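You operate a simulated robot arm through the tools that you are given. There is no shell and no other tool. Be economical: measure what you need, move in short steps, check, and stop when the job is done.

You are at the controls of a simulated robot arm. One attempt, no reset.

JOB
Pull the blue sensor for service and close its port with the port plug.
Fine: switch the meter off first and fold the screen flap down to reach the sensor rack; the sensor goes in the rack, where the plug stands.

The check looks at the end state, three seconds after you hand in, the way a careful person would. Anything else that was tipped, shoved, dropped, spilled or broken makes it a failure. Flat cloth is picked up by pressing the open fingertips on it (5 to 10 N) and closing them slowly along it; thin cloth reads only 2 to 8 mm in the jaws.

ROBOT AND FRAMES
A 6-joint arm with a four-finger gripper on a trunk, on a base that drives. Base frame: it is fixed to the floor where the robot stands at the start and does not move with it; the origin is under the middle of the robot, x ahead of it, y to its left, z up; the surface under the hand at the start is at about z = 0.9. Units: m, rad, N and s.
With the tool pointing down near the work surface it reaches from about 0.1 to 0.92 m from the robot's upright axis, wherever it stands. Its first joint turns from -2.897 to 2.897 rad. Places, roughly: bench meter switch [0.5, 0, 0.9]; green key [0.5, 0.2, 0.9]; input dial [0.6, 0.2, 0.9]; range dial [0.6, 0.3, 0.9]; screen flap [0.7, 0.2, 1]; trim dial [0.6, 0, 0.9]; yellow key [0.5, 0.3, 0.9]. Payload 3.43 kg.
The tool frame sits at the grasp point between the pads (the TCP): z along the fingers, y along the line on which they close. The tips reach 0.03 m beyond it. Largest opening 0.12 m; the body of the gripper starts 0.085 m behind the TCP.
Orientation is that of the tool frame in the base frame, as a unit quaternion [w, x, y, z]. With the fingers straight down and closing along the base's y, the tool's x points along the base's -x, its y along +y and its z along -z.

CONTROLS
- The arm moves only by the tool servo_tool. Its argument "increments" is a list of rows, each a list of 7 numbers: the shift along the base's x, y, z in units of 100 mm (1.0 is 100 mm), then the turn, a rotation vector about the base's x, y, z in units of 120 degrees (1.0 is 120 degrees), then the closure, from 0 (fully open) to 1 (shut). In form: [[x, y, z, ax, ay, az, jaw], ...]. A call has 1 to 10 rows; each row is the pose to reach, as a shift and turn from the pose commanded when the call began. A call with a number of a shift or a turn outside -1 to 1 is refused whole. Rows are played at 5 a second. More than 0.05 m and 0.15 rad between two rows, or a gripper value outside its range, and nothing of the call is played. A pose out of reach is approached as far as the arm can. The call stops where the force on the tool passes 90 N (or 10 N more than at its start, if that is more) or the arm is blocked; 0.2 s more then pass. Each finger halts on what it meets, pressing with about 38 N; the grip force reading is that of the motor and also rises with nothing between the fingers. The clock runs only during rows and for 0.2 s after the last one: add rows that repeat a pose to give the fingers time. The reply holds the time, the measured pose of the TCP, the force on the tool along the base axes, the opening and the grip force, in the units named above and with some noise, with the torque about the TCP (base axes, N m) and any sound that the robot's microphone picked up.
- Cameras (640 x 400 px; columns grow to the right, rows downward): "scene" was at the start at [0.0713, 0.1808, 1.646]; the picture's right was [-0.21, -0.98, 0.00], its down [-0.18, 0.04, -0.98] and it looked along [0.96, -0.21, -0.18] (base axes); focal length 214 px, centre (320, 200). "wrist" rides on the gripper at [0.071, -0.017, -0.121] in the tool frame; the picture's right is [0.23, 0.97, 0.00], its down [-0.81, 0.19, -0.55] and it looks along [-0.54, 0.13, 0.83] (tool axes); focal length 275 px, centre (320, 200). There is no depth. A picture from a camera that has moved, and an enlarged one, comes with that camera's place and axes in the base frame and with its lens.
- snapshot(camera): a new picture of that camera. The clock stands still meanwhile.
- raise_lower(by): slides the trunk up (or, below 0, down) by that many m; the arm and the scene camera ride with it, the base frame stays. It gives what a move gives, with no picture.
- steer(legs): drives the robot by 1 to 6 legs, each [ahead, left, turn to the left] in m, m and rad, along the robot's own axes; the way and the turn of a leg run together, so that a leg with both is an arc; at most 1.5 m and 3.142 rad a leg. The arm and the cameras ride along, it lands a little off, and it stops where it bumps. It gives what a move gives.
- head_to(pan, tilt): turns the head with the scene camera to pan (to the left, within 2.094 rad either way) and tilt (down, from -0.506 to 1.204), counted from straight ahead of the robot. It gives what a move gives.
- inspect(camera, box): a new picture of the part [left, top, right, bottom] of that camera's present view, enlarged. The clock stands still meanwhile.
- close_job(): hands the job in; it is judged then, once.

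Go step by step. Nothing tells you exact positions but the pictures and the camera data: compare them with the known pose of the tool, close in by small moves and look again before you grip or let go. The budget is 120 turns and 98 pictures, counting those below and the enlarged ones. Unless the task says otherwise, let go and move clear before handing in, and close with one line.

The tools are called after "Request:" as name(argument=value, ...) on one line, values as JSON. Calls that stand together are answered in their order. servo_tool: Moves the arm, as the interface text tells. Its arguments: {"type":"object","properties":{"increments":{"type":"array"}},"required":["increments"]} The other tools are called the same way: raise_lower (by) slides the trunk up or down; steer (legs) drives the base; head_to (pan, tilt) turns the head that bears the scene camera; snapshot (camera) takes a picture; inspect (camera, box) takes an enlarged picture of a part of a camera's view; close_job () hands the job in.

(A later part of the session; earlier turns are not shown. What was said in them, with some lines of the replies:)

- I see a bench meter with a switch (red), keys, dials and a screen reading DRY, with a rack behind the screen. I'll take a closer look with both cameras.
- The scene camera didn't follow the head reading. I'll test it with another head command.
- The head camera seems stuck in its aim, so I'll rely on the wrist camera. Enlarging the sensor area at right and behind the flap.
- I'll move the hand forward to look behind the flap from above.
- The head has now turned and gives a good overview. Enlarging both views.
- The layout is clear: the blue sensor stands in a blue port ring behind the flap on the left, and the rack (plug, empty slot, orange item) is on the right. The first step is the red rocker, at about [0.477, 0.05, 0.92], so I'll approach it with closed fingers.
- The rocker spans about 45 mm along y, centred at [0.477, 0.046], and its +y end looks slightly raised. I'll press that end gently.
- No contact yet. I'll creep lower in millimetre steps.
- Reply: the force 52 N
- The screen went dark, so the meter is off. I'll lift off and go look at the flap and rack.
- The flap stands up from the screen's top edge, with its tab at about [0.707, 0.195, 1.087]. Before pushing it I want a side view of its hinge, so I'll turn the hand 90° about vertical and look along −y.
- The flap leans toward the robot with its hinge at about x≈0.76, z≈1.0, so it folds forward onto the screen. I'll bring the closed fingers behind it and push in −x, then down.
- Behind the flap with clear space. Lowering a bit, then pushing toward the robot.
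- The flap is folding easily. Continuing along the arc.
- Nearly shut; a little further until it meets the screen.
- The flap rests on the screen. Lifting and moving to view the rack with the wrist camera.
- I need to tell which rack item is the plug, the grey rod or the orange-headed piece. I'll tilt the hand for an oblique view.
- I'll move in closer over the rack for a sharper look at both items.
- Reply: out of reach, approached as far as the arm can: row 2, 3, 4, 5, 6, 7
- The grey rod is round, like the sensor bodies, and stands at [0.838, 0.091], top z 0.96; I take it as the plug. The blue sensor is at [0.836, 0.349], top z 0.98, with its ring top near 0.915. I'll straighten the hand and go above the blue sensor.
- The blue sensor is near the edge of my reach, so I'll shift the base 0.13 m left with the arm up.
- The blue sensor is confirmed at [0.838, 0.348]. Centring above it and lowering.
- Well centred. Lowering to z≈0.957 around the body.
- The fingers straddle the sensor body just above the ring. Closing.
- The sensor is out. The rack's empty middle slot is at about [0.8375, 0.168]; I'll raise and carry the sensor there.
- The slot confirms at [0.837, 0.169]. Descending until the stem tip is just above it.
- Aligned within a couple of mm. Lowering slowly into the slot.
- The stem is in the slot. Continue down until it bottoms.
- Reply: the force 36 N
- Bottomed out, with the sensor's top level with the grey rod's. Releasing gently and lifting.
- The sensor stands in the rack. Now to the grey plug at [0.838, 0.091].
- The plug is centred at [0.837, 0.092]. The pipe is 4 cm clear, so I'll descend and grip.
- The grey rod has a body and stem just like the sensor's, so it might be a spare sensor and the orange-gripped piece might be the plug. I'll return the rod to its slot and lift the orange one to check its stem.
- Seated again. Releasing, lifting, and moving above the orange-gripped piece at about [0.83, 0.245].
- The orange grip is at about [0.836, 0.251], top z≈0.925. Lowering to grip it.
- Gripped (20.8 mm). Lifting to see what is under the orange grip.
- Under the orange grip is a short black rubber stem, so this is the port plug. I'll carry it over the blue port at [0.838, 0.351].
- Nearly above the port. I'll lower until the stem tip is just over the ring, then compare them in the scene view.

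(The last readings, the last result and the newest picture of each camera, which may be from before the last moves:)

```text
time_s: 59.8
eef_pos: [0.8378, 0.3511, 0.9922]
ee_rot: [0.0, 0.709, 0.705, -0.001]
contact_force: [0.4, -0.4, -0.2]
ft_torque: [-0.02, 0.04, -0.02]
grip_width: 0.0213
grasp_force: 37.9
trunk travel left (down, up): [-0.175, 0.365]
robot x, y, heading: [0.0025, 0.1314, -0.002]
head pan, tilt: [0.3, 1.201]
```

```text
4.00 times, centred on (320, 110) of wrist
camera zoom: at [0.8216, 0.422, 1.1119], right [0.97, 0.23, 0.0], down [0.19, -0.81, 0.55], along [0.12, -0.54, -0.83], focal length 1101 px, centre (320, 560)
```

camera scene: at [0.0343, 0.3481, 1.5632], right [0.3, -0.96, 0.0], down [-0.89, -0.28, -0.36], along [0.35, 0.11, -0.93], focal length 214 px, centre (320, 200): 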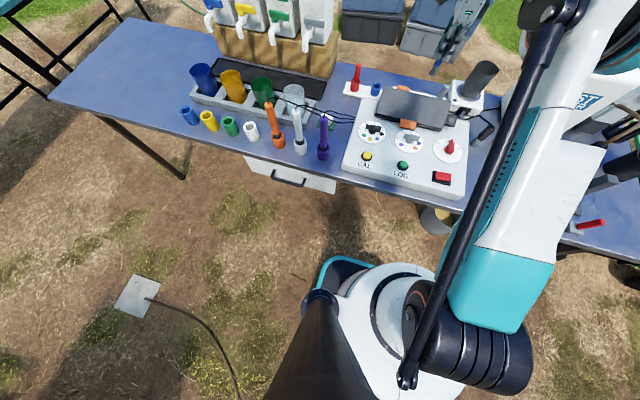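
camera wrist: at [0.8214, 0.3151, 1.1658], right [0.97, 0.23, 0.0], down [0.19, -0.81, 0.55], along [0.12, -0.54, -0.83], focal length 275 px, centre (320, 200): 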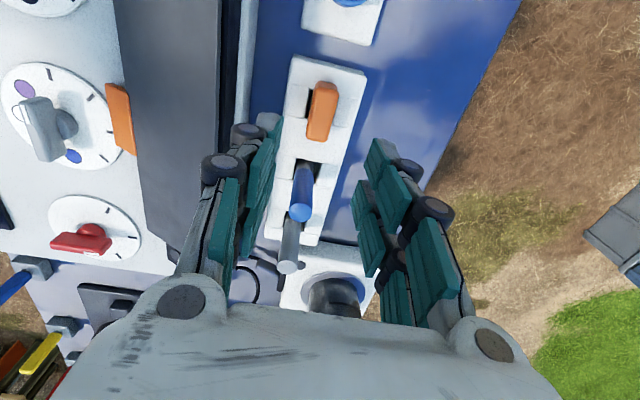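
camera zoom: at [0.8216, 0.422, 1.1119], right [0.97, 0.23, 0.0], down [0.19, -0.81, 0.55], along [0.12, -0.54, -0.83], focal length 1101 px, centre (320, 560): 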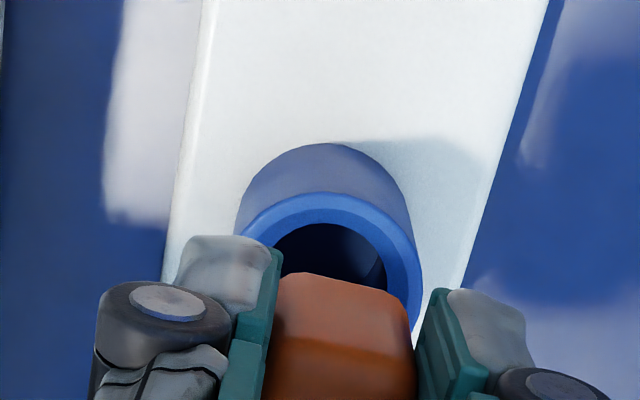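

The stem needs about 4 mm more +y. I'll correct that and lower in small steps, watching the force.

Request:
servo_tool(increments=[[0.01, 0.045, 0, 0, 0, 0, 1], [0.01, 0.045, -0.05, 0, 0, 0, 1], [0.01, 0.045, -0.1, 0, 0, 0, 1], [0.01, 0.045, -0.13, 0, 0, 0, 1]])

Request:
inspect(camera="scene", box=[350, 50, 400, 100])

```text
time_s: 60.8
eef_pos: [0.8393, 0.3555, 0.9795]
ee_rot: [-0.001, 0.709, 0.705, 0.001]
contact_force: [-0.3, 0.2, -0.1]
ft_torque: [0.01, 0.0, 0.02]
grip_width: 0.0214
grasp_force: 37.7
trunk travel left (down, up): [-0.175, 0.365]
robot x, y, heading: [0.0019, 0.1306, 0.001]
head pan, tilt: [0.3, 1.201]
```

```text
8.00 times, centred on (375, 75) of scene
camera zoom: at [0.0343, 0.3483, 1.5632], right [0.29, -0.96, 0.0], down [-0.89, -0.28, -0.36], along [0.35, 0.11, -0.93], focal length 1716 px, centre (-120, 1200)
```

zoom: 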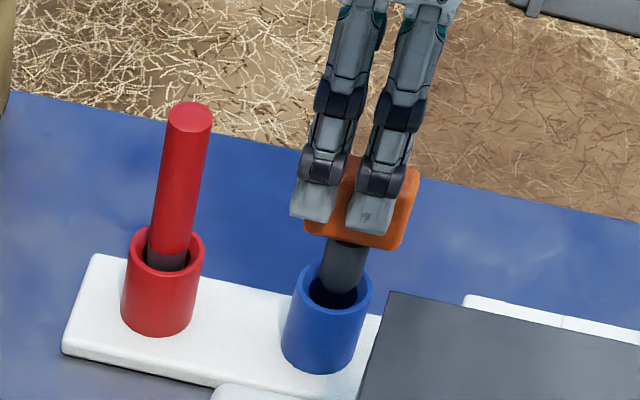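

Now lined up over the opening. Lowering further.

Request:
servo_tool(increments=[[0, 0, -0.06, 0, 0, 0, 1], [0, 0, -0.12, 0, 0, 0, 1], [0, 0, -0.17, 0, 0, 0, 1], [0, 0, -0.22, 0, 0, 0, 1]])

Request:
inspect(camera="scene", box=[350, 50, 400, 100])

```text
time_s: 61.8
eef_pos: [0.8377, 0.3563, 0.9579]
ee_rot: [0.0, 0.709, 0.705, 0.0]
contact_force: [1.1, 0.2, -0.5]
ft_torque: [0.01, -0.02, -0.01]
grip_width: 0.021
grasp_force: 38.1
trunk travel left (down, up): [-0.175, 0.365]
robot x, y, heading: [0.0002, 0.1323, 0.002]
head pan, tilt: [0.3, 1.201]
```

```text
8.00 times, centred on (375, 75) of scene
camera zoom: at [0.0343, 0.3483, 1.5632], right [0.29, -0.96, 0.0], down [-0.89, -0.28, -0.36], along [0.35, 0.11, -0.93], focal length 1716 px, centre (-120, 1200)
```

zoom: 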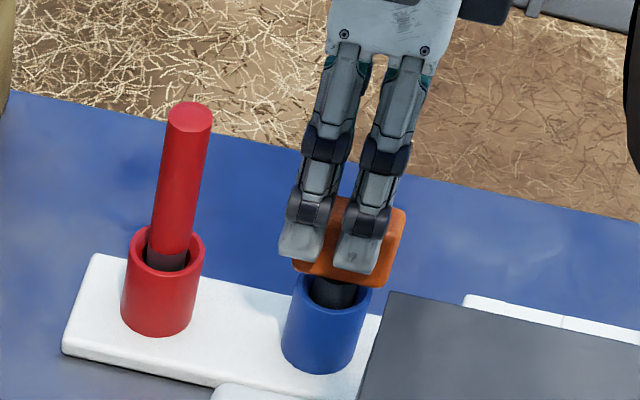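

The stem is inside the ring with no force. I'll keep lowering until it seats.

Request:
servo_tool(increments=[[0, 0, -0.05, 0, 0, 0, 1], [0, 0, -0.1, 0, 0, 0, 1], [0, 0, -0.14, 0, 0, 0, 1], [0, 0, -0.17, 0, 0, 0, 1]])

Request:
inspect(camera="scene", box=[350, 50, 400, 100])

```text
time_s: 62.8
eef_pos: [0.8375, 0.3555, 0.9439]
ee_rot: [0.0, 0.709, 0.705, 0.001]
contact_force: [10.1, 2.4, 36.6]
ft_torque: [0.01, -0.31, 0.05]
grip_width: 0.0213
grasp_force: 38.1
trunk travel left (down, up): [-0.175, 0.365]
robot x, y, heading: [-0.0002, 0.1298, 0.006]
head pan, tilt: [0.3, 1.201]
```

```text
8.00 times, centred on (375, 75) of scene
camera zoom: at [0.0315, 0.3476, 1.5636], right [0.29, -0.96, 0.0], down [-0.89, -0.27, -0.36], along [0.35, 0.11, -0.93], focal length 1716 px, centre (-120, 1200)
```

zoom: 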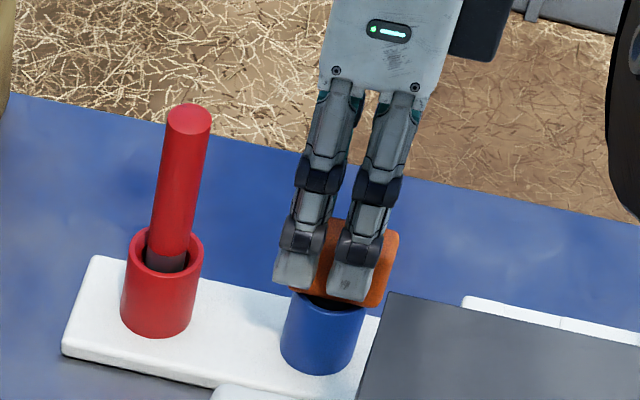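

Firm contact with the grip down on the ring. Easing up slightly, releasing and lifting to check.

Request:
servo_tool(increments=[[0, 0, 0.02, 0, 0, 0, 1], [0, 0, 0.02, 0, 0, 0, 0.8], [0, 0, 0.02, 0, 0, 0, 0.7], [0, 0, 0.02, 0, 0, 0, 0.58], [0, 0, 0.4, 0, 0, 0, 0.58], [0, 0, 0.8, 0, 0, 0, 0.58], [0, 0, 1, 0, 0, 0, 0.58]])

Request:
inspect(camera="scene", box=[350, 50, 400, 100])

Request:
snapshot(camera="wrist")

```text
time_s: 64.4
eef_pos: [0.8392, 0.3553, 1.0419]
ee_rot: [0.0, 0.709, 0.705, 0.001]
contact_force: [-0.4, -0.1, -0.5]
ft_torque: [-0.01, 0.02, 0.01]
grip_width: 0.0502
grasp_force: 0.1
trunk travel left (down, up): [-0.175, 0.365]
robot x, y, heading: [0.0014, 0.1335, 0.005]
head pan, tilt: [0.3, 1.201]
```

```text
8.00 times, centred on (375, 75) of scene
camera zoom: at [0.034, 0.3482, 1.5632], right [0.29, -0.96, 0.0], down [-0.89, -0.28, -0.36], along [0.35, 0.11, -0.93], focal length 1716 px, centre (-120, 1200)
```

zoom: 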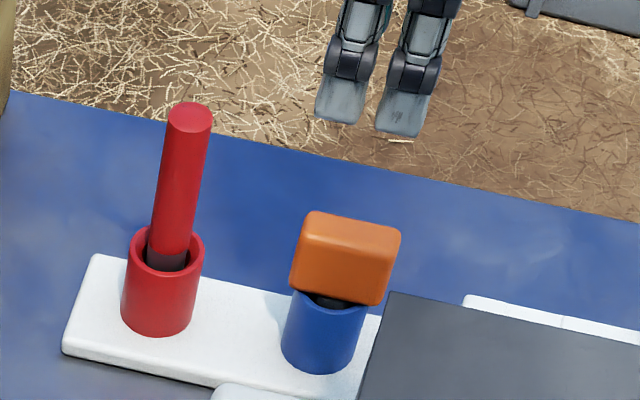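

```text
20 pictures are left
camera wrist: at [0.8232, 0.4253, 1.1603], right [0.97, 0.23, 0.0], down [0.19, -0.81, 0.55], along [0.12, -0.54, -0.83], focal length 275 px, centre (320, 200)
```

wrist: 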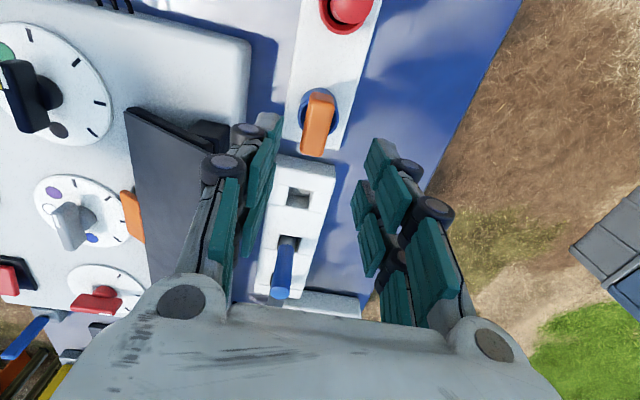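

The plug stands in the port with only a slight gap under its grip. I'll press gently on top with closed fingers to make sure it is fully seated.

Request:
inspect(camera="wrist", box=[260, 60, 380, 180])

Request:
servo_tool(increments=[[0, 0, 0, 0, 0, 0, 0.8], [0, -0.03, 0, 0, 0, 0, 1], [0, -0.03, -0.2, 0, 0, 0, 1], [0, -0.03, -0.4, 0, 0, 0, 1], [0, -0.03, -0.55, 0, 0, 0, 1], [0, -0.03, -0.62, 0, 0, 0, 1]])

```text
3.33 times, centred on (320, 120) of wrist
camera zoom: at [0.8232, 0.4253, 1.1603], right [0.97, 0.23, 0.0], down [0.19, -0.81, 0.55], along [0.12, -0.54, -0.83], focal length 918 px, centre (320, 467)
```

zoom: 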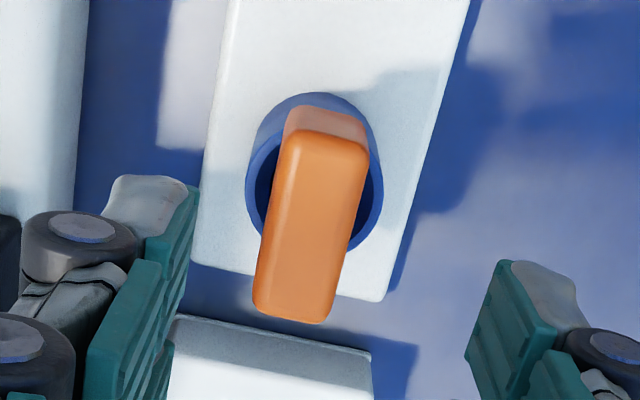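

```text
time_s: 65.8
eef_pos: [0.8386, 0.351, 0.9775]
ee_rot: [-0.001, 0.709, 0.706, 0.0]
contact_force: [-0.1, -0.9, 0.3]
ft_torque: [-0.01, -0.01, 0.03]
grip_width: 0.0
grasp_force: 34.2
trunk travel left (down, up): [-0.175, 0.365]
robot x, y, heading: [-0.0001, 0.1336, -0.001]
head pan, tilt: [0.3, 1.201]
```

Request:
servo_tool(increments=[[0, 0, -0.03, 0, 0, 0, 1], [0, 0, -0.06, 0, 0, 0, 1], [0, 0, -0.09, 0, 0, 0, 1], [0, 0, -0.11, 0, 0, 0, 1], [0, 0, -0.13, 0, 0, 0, 1]])

Request:
inspect(camera="scene", box=[350, 50, 400, 100])

```text
time_s: 67.0
eef_pos: [0.8391, 0.3537, 0.965]
ee_rot: [0.0, 0.709, 0.705, 0.0]
contact_force: [0.5, 0.4, -0.1]
ft_torque: [-0.02, 0.01, -0.03]
grip_width: 0.0
grasp_force: 33.3
trunk travel left (down, up): [-0.175, 0.365]
robot x, y, heading: [0.0006, 0.1367, 0.002]
head pan, tilt: [0.3, 1.201]
```

```text
8.00 times, centred on (375, 75) of scene
camera zoom: at [0.0342, 0.3483, 1.5632], right [0.29, -0.96, 0.0], down [-0.89, -0.28, -0.36], along [0.35, 0.11, -0.93], focal length 1716 px, centre (-120, 1200)
```

zoom: 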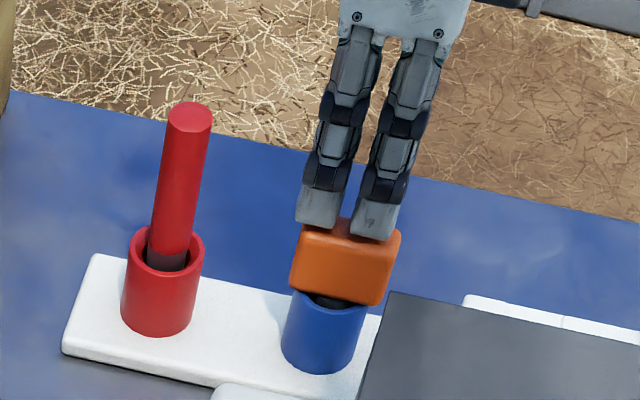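

Request:
servo_tool(increments=[[0, 0, -0.02, 0, 0, 0, 1], [0, 0, -0.04, 0, 0, 0, 1], [0, 0, -0.06, 0, 0, 0, 1], [0, 0, -0.07, 0, 0, 0, 1]])

Request:
inspect(camera="scene", box=[350, 50, 400, 100])

```text
time_s: 68.0
eef_pos: [0.8387, 0.353, 0.9623]
ee_rot: [0.001, 0.709, 0.705, 0.001]
contact_force: [9.2, 2.1, 31.9]
ft_torque: [0.0, -0.29, 0.06]
grip_width: 0.0058
grasp_force: 33.1
trunk travel left (down, up): [-0.175, 0.365]
robot x, y, heading: [-0.0, 0.1284, -0.002]
head pan, tilt: [0.3, 1.201]
```

```text
8.00 times, centred on (375, 75) of scene
camera zoom: at [0.032, 0.3477, 1.5637], right [0.29, -0.96, 0.0], down [-0.89, -0.27, -0.36], along [0.35, 0.11, -0.93], focal length 1716 px, centre (-120, 1200)
```

zoom: 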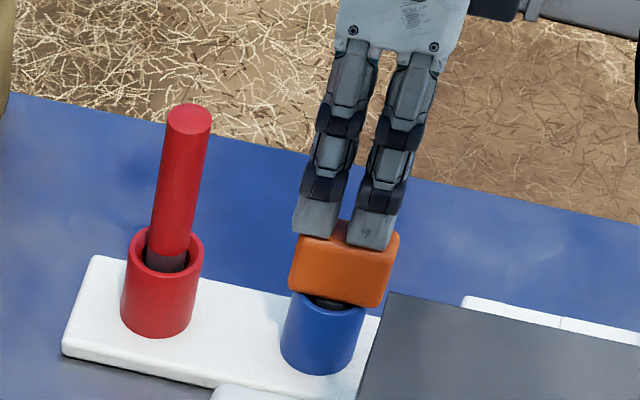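

It doesn't move under 32 N, so the plug is bottomed. Retreating up and back for the final check.

Request:
servo_tool(increments=[[0, 0, 0.3, 0, 0, 0, 1], [0, 0, 0.7, 0, 0, 0, 1], [0, 0, 1, 0, 0, 0, 1], [0, 0, 1, 0, 0, 0, 0.8]])

Request:
servo_tool(increments=[[0, -0.1, 0.4, 0, 0, 0, 0.6], [-0.1, -0.4, 0.8, 0, 0, 0, 0.6], [-0.2, -0.8, 1, 0, 0, 0, 0.6], [-0.2, -0.9, 1, 0, 0, 0, 0.6]])

Request:
snapshot(camera="wrist")

Request:
inspect(camera="scene", box=[320, 40, 500, 200])

Request:
snapshot(camera="scene")

```text
time_s: 69.0
eef_pos: [0.839, 0.3532, 1.0607]
ee_rot: [0.0, 0.709, 0.705, 0.001]
contact_force: [-0.4, -0.2, 0.2]
ft_torque: [0.0, -0.01, -0.01]
grip_width: 0.0242
grasp_force: 0.1
trunk travel left (down, up): [-0.175, 0.365]
robot x, y, heading: [0.001, 0.1288, -0.004]
head pan, tilt: [0.3, 1.201]
```

```text
refused: row 2 steps farther than a row can; nothing moved
```

```text
16 pictures are left
camera wrist: at [0.8224, 0.4245, 1.1791], right [0.97, 0.23, 0.0], down [0.19, -0.81, 0.55], along [0.12, -0.54, -0.83], focal length 275 px, centre (320, 200)
```

wrist: 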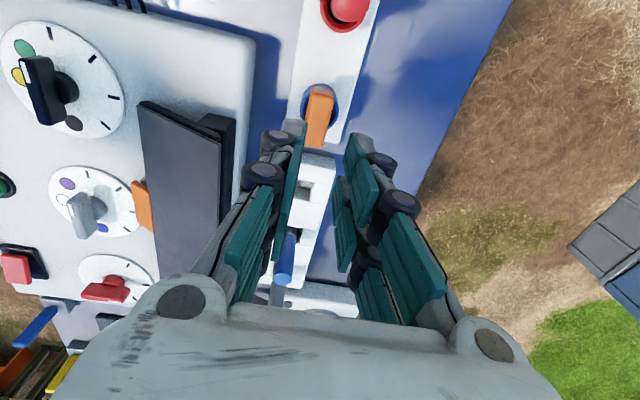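

```text
2.50 times, centred on (410, 120) of scene
camera zoom: at [0.0339, 0.3482, 1.5632], right [0.29, -0.96, 0.0], down [-0.89, -0.28, -0.36], along [0.35, 0.11, -0.93], focal length 536 px, centre (95, 400)
```

zoom: 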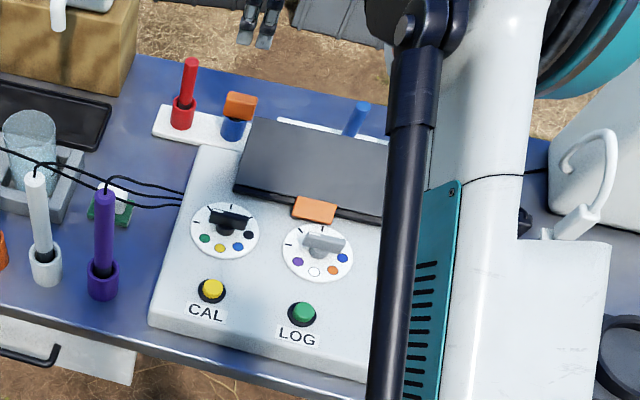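

```text
14 pictures are left
camera scene: at [0.0339, 0.3482, 1.5632], right [0.29, -0.96, 0.0], down [-0.89, -0.28, -0.36], along [0.35, 0.11, -0.93], focal length 214 px, centre (320, 200)
```

scene: 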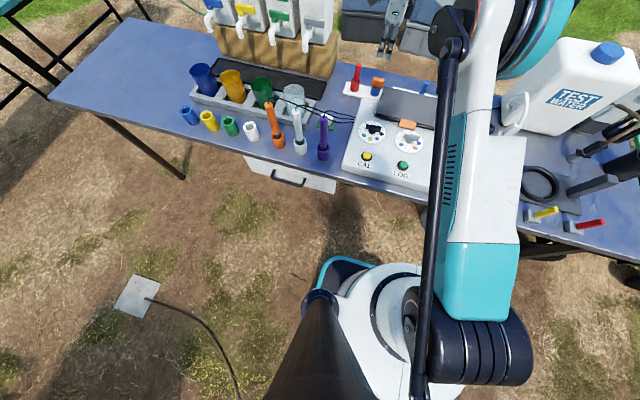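

All is as intended. Raising the hand clear and taking a last look at the rack.

Request:
servo_tool(increments=[[0, 0, 0.4, 0, 0, 0, 0.6], [0, -0.3, 0.7, 0, 0, 0, 0.6], [0, -0.65, 0.9, 0, 0, 0, 0.6], [-0.1, -1, 1, 0, 0, 0, 0.6], [-0.1, -1, 1, 0, 0, 0, 0.6]])

Request:
snapshot(camera="wrist")

```text
time_s: 70.2
eef_pos: [0.8295, 0.2523, 1.1593]
ee_rot: [0.0, 0.71, 0.705, -0.001]
contact_force: [-0.2, -0.6, 0.7]
ft_torque: [0.03, -0.03, -0.02]
grip_width: 0.0479
grasp_force: 0.1
trunk travel left (down, up): [-0.175, 0.365]
robot x, y, heading: [0.0028, 0.1313, -0.002]
head pan, tilt: [0.3, 1.201]
```

```text
13 pictures are left
camera wrist: at [0.8128, 0.3227, 1.2788], right [0.97, 0.23, 0.0], down [0.19, -0.81, 0.55], along [0.12, -0.54, -0.83], focal length 275 px, centre (320, 200)
```

wrist: 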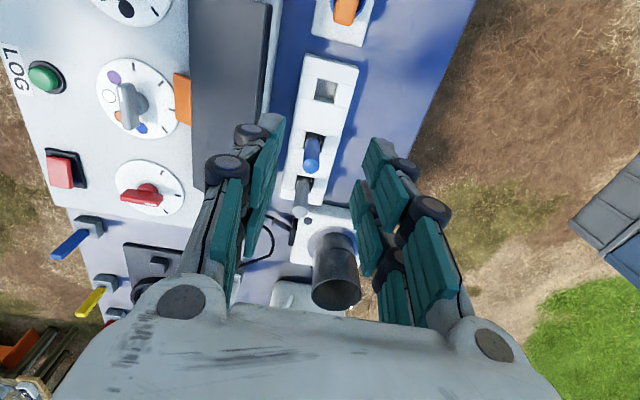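

The sensor and the grey rod stand in the rack, the plug is in the blue port, the flap is down and the meter is off. The hand is clear, so I'm handing in.

Request:
close_job()

```text
The job is handed in.
```

The blue sensor is out and standing in the rack, and its port is closed with the orange-gripped plug. The meter is off and the screen flap is folded down.
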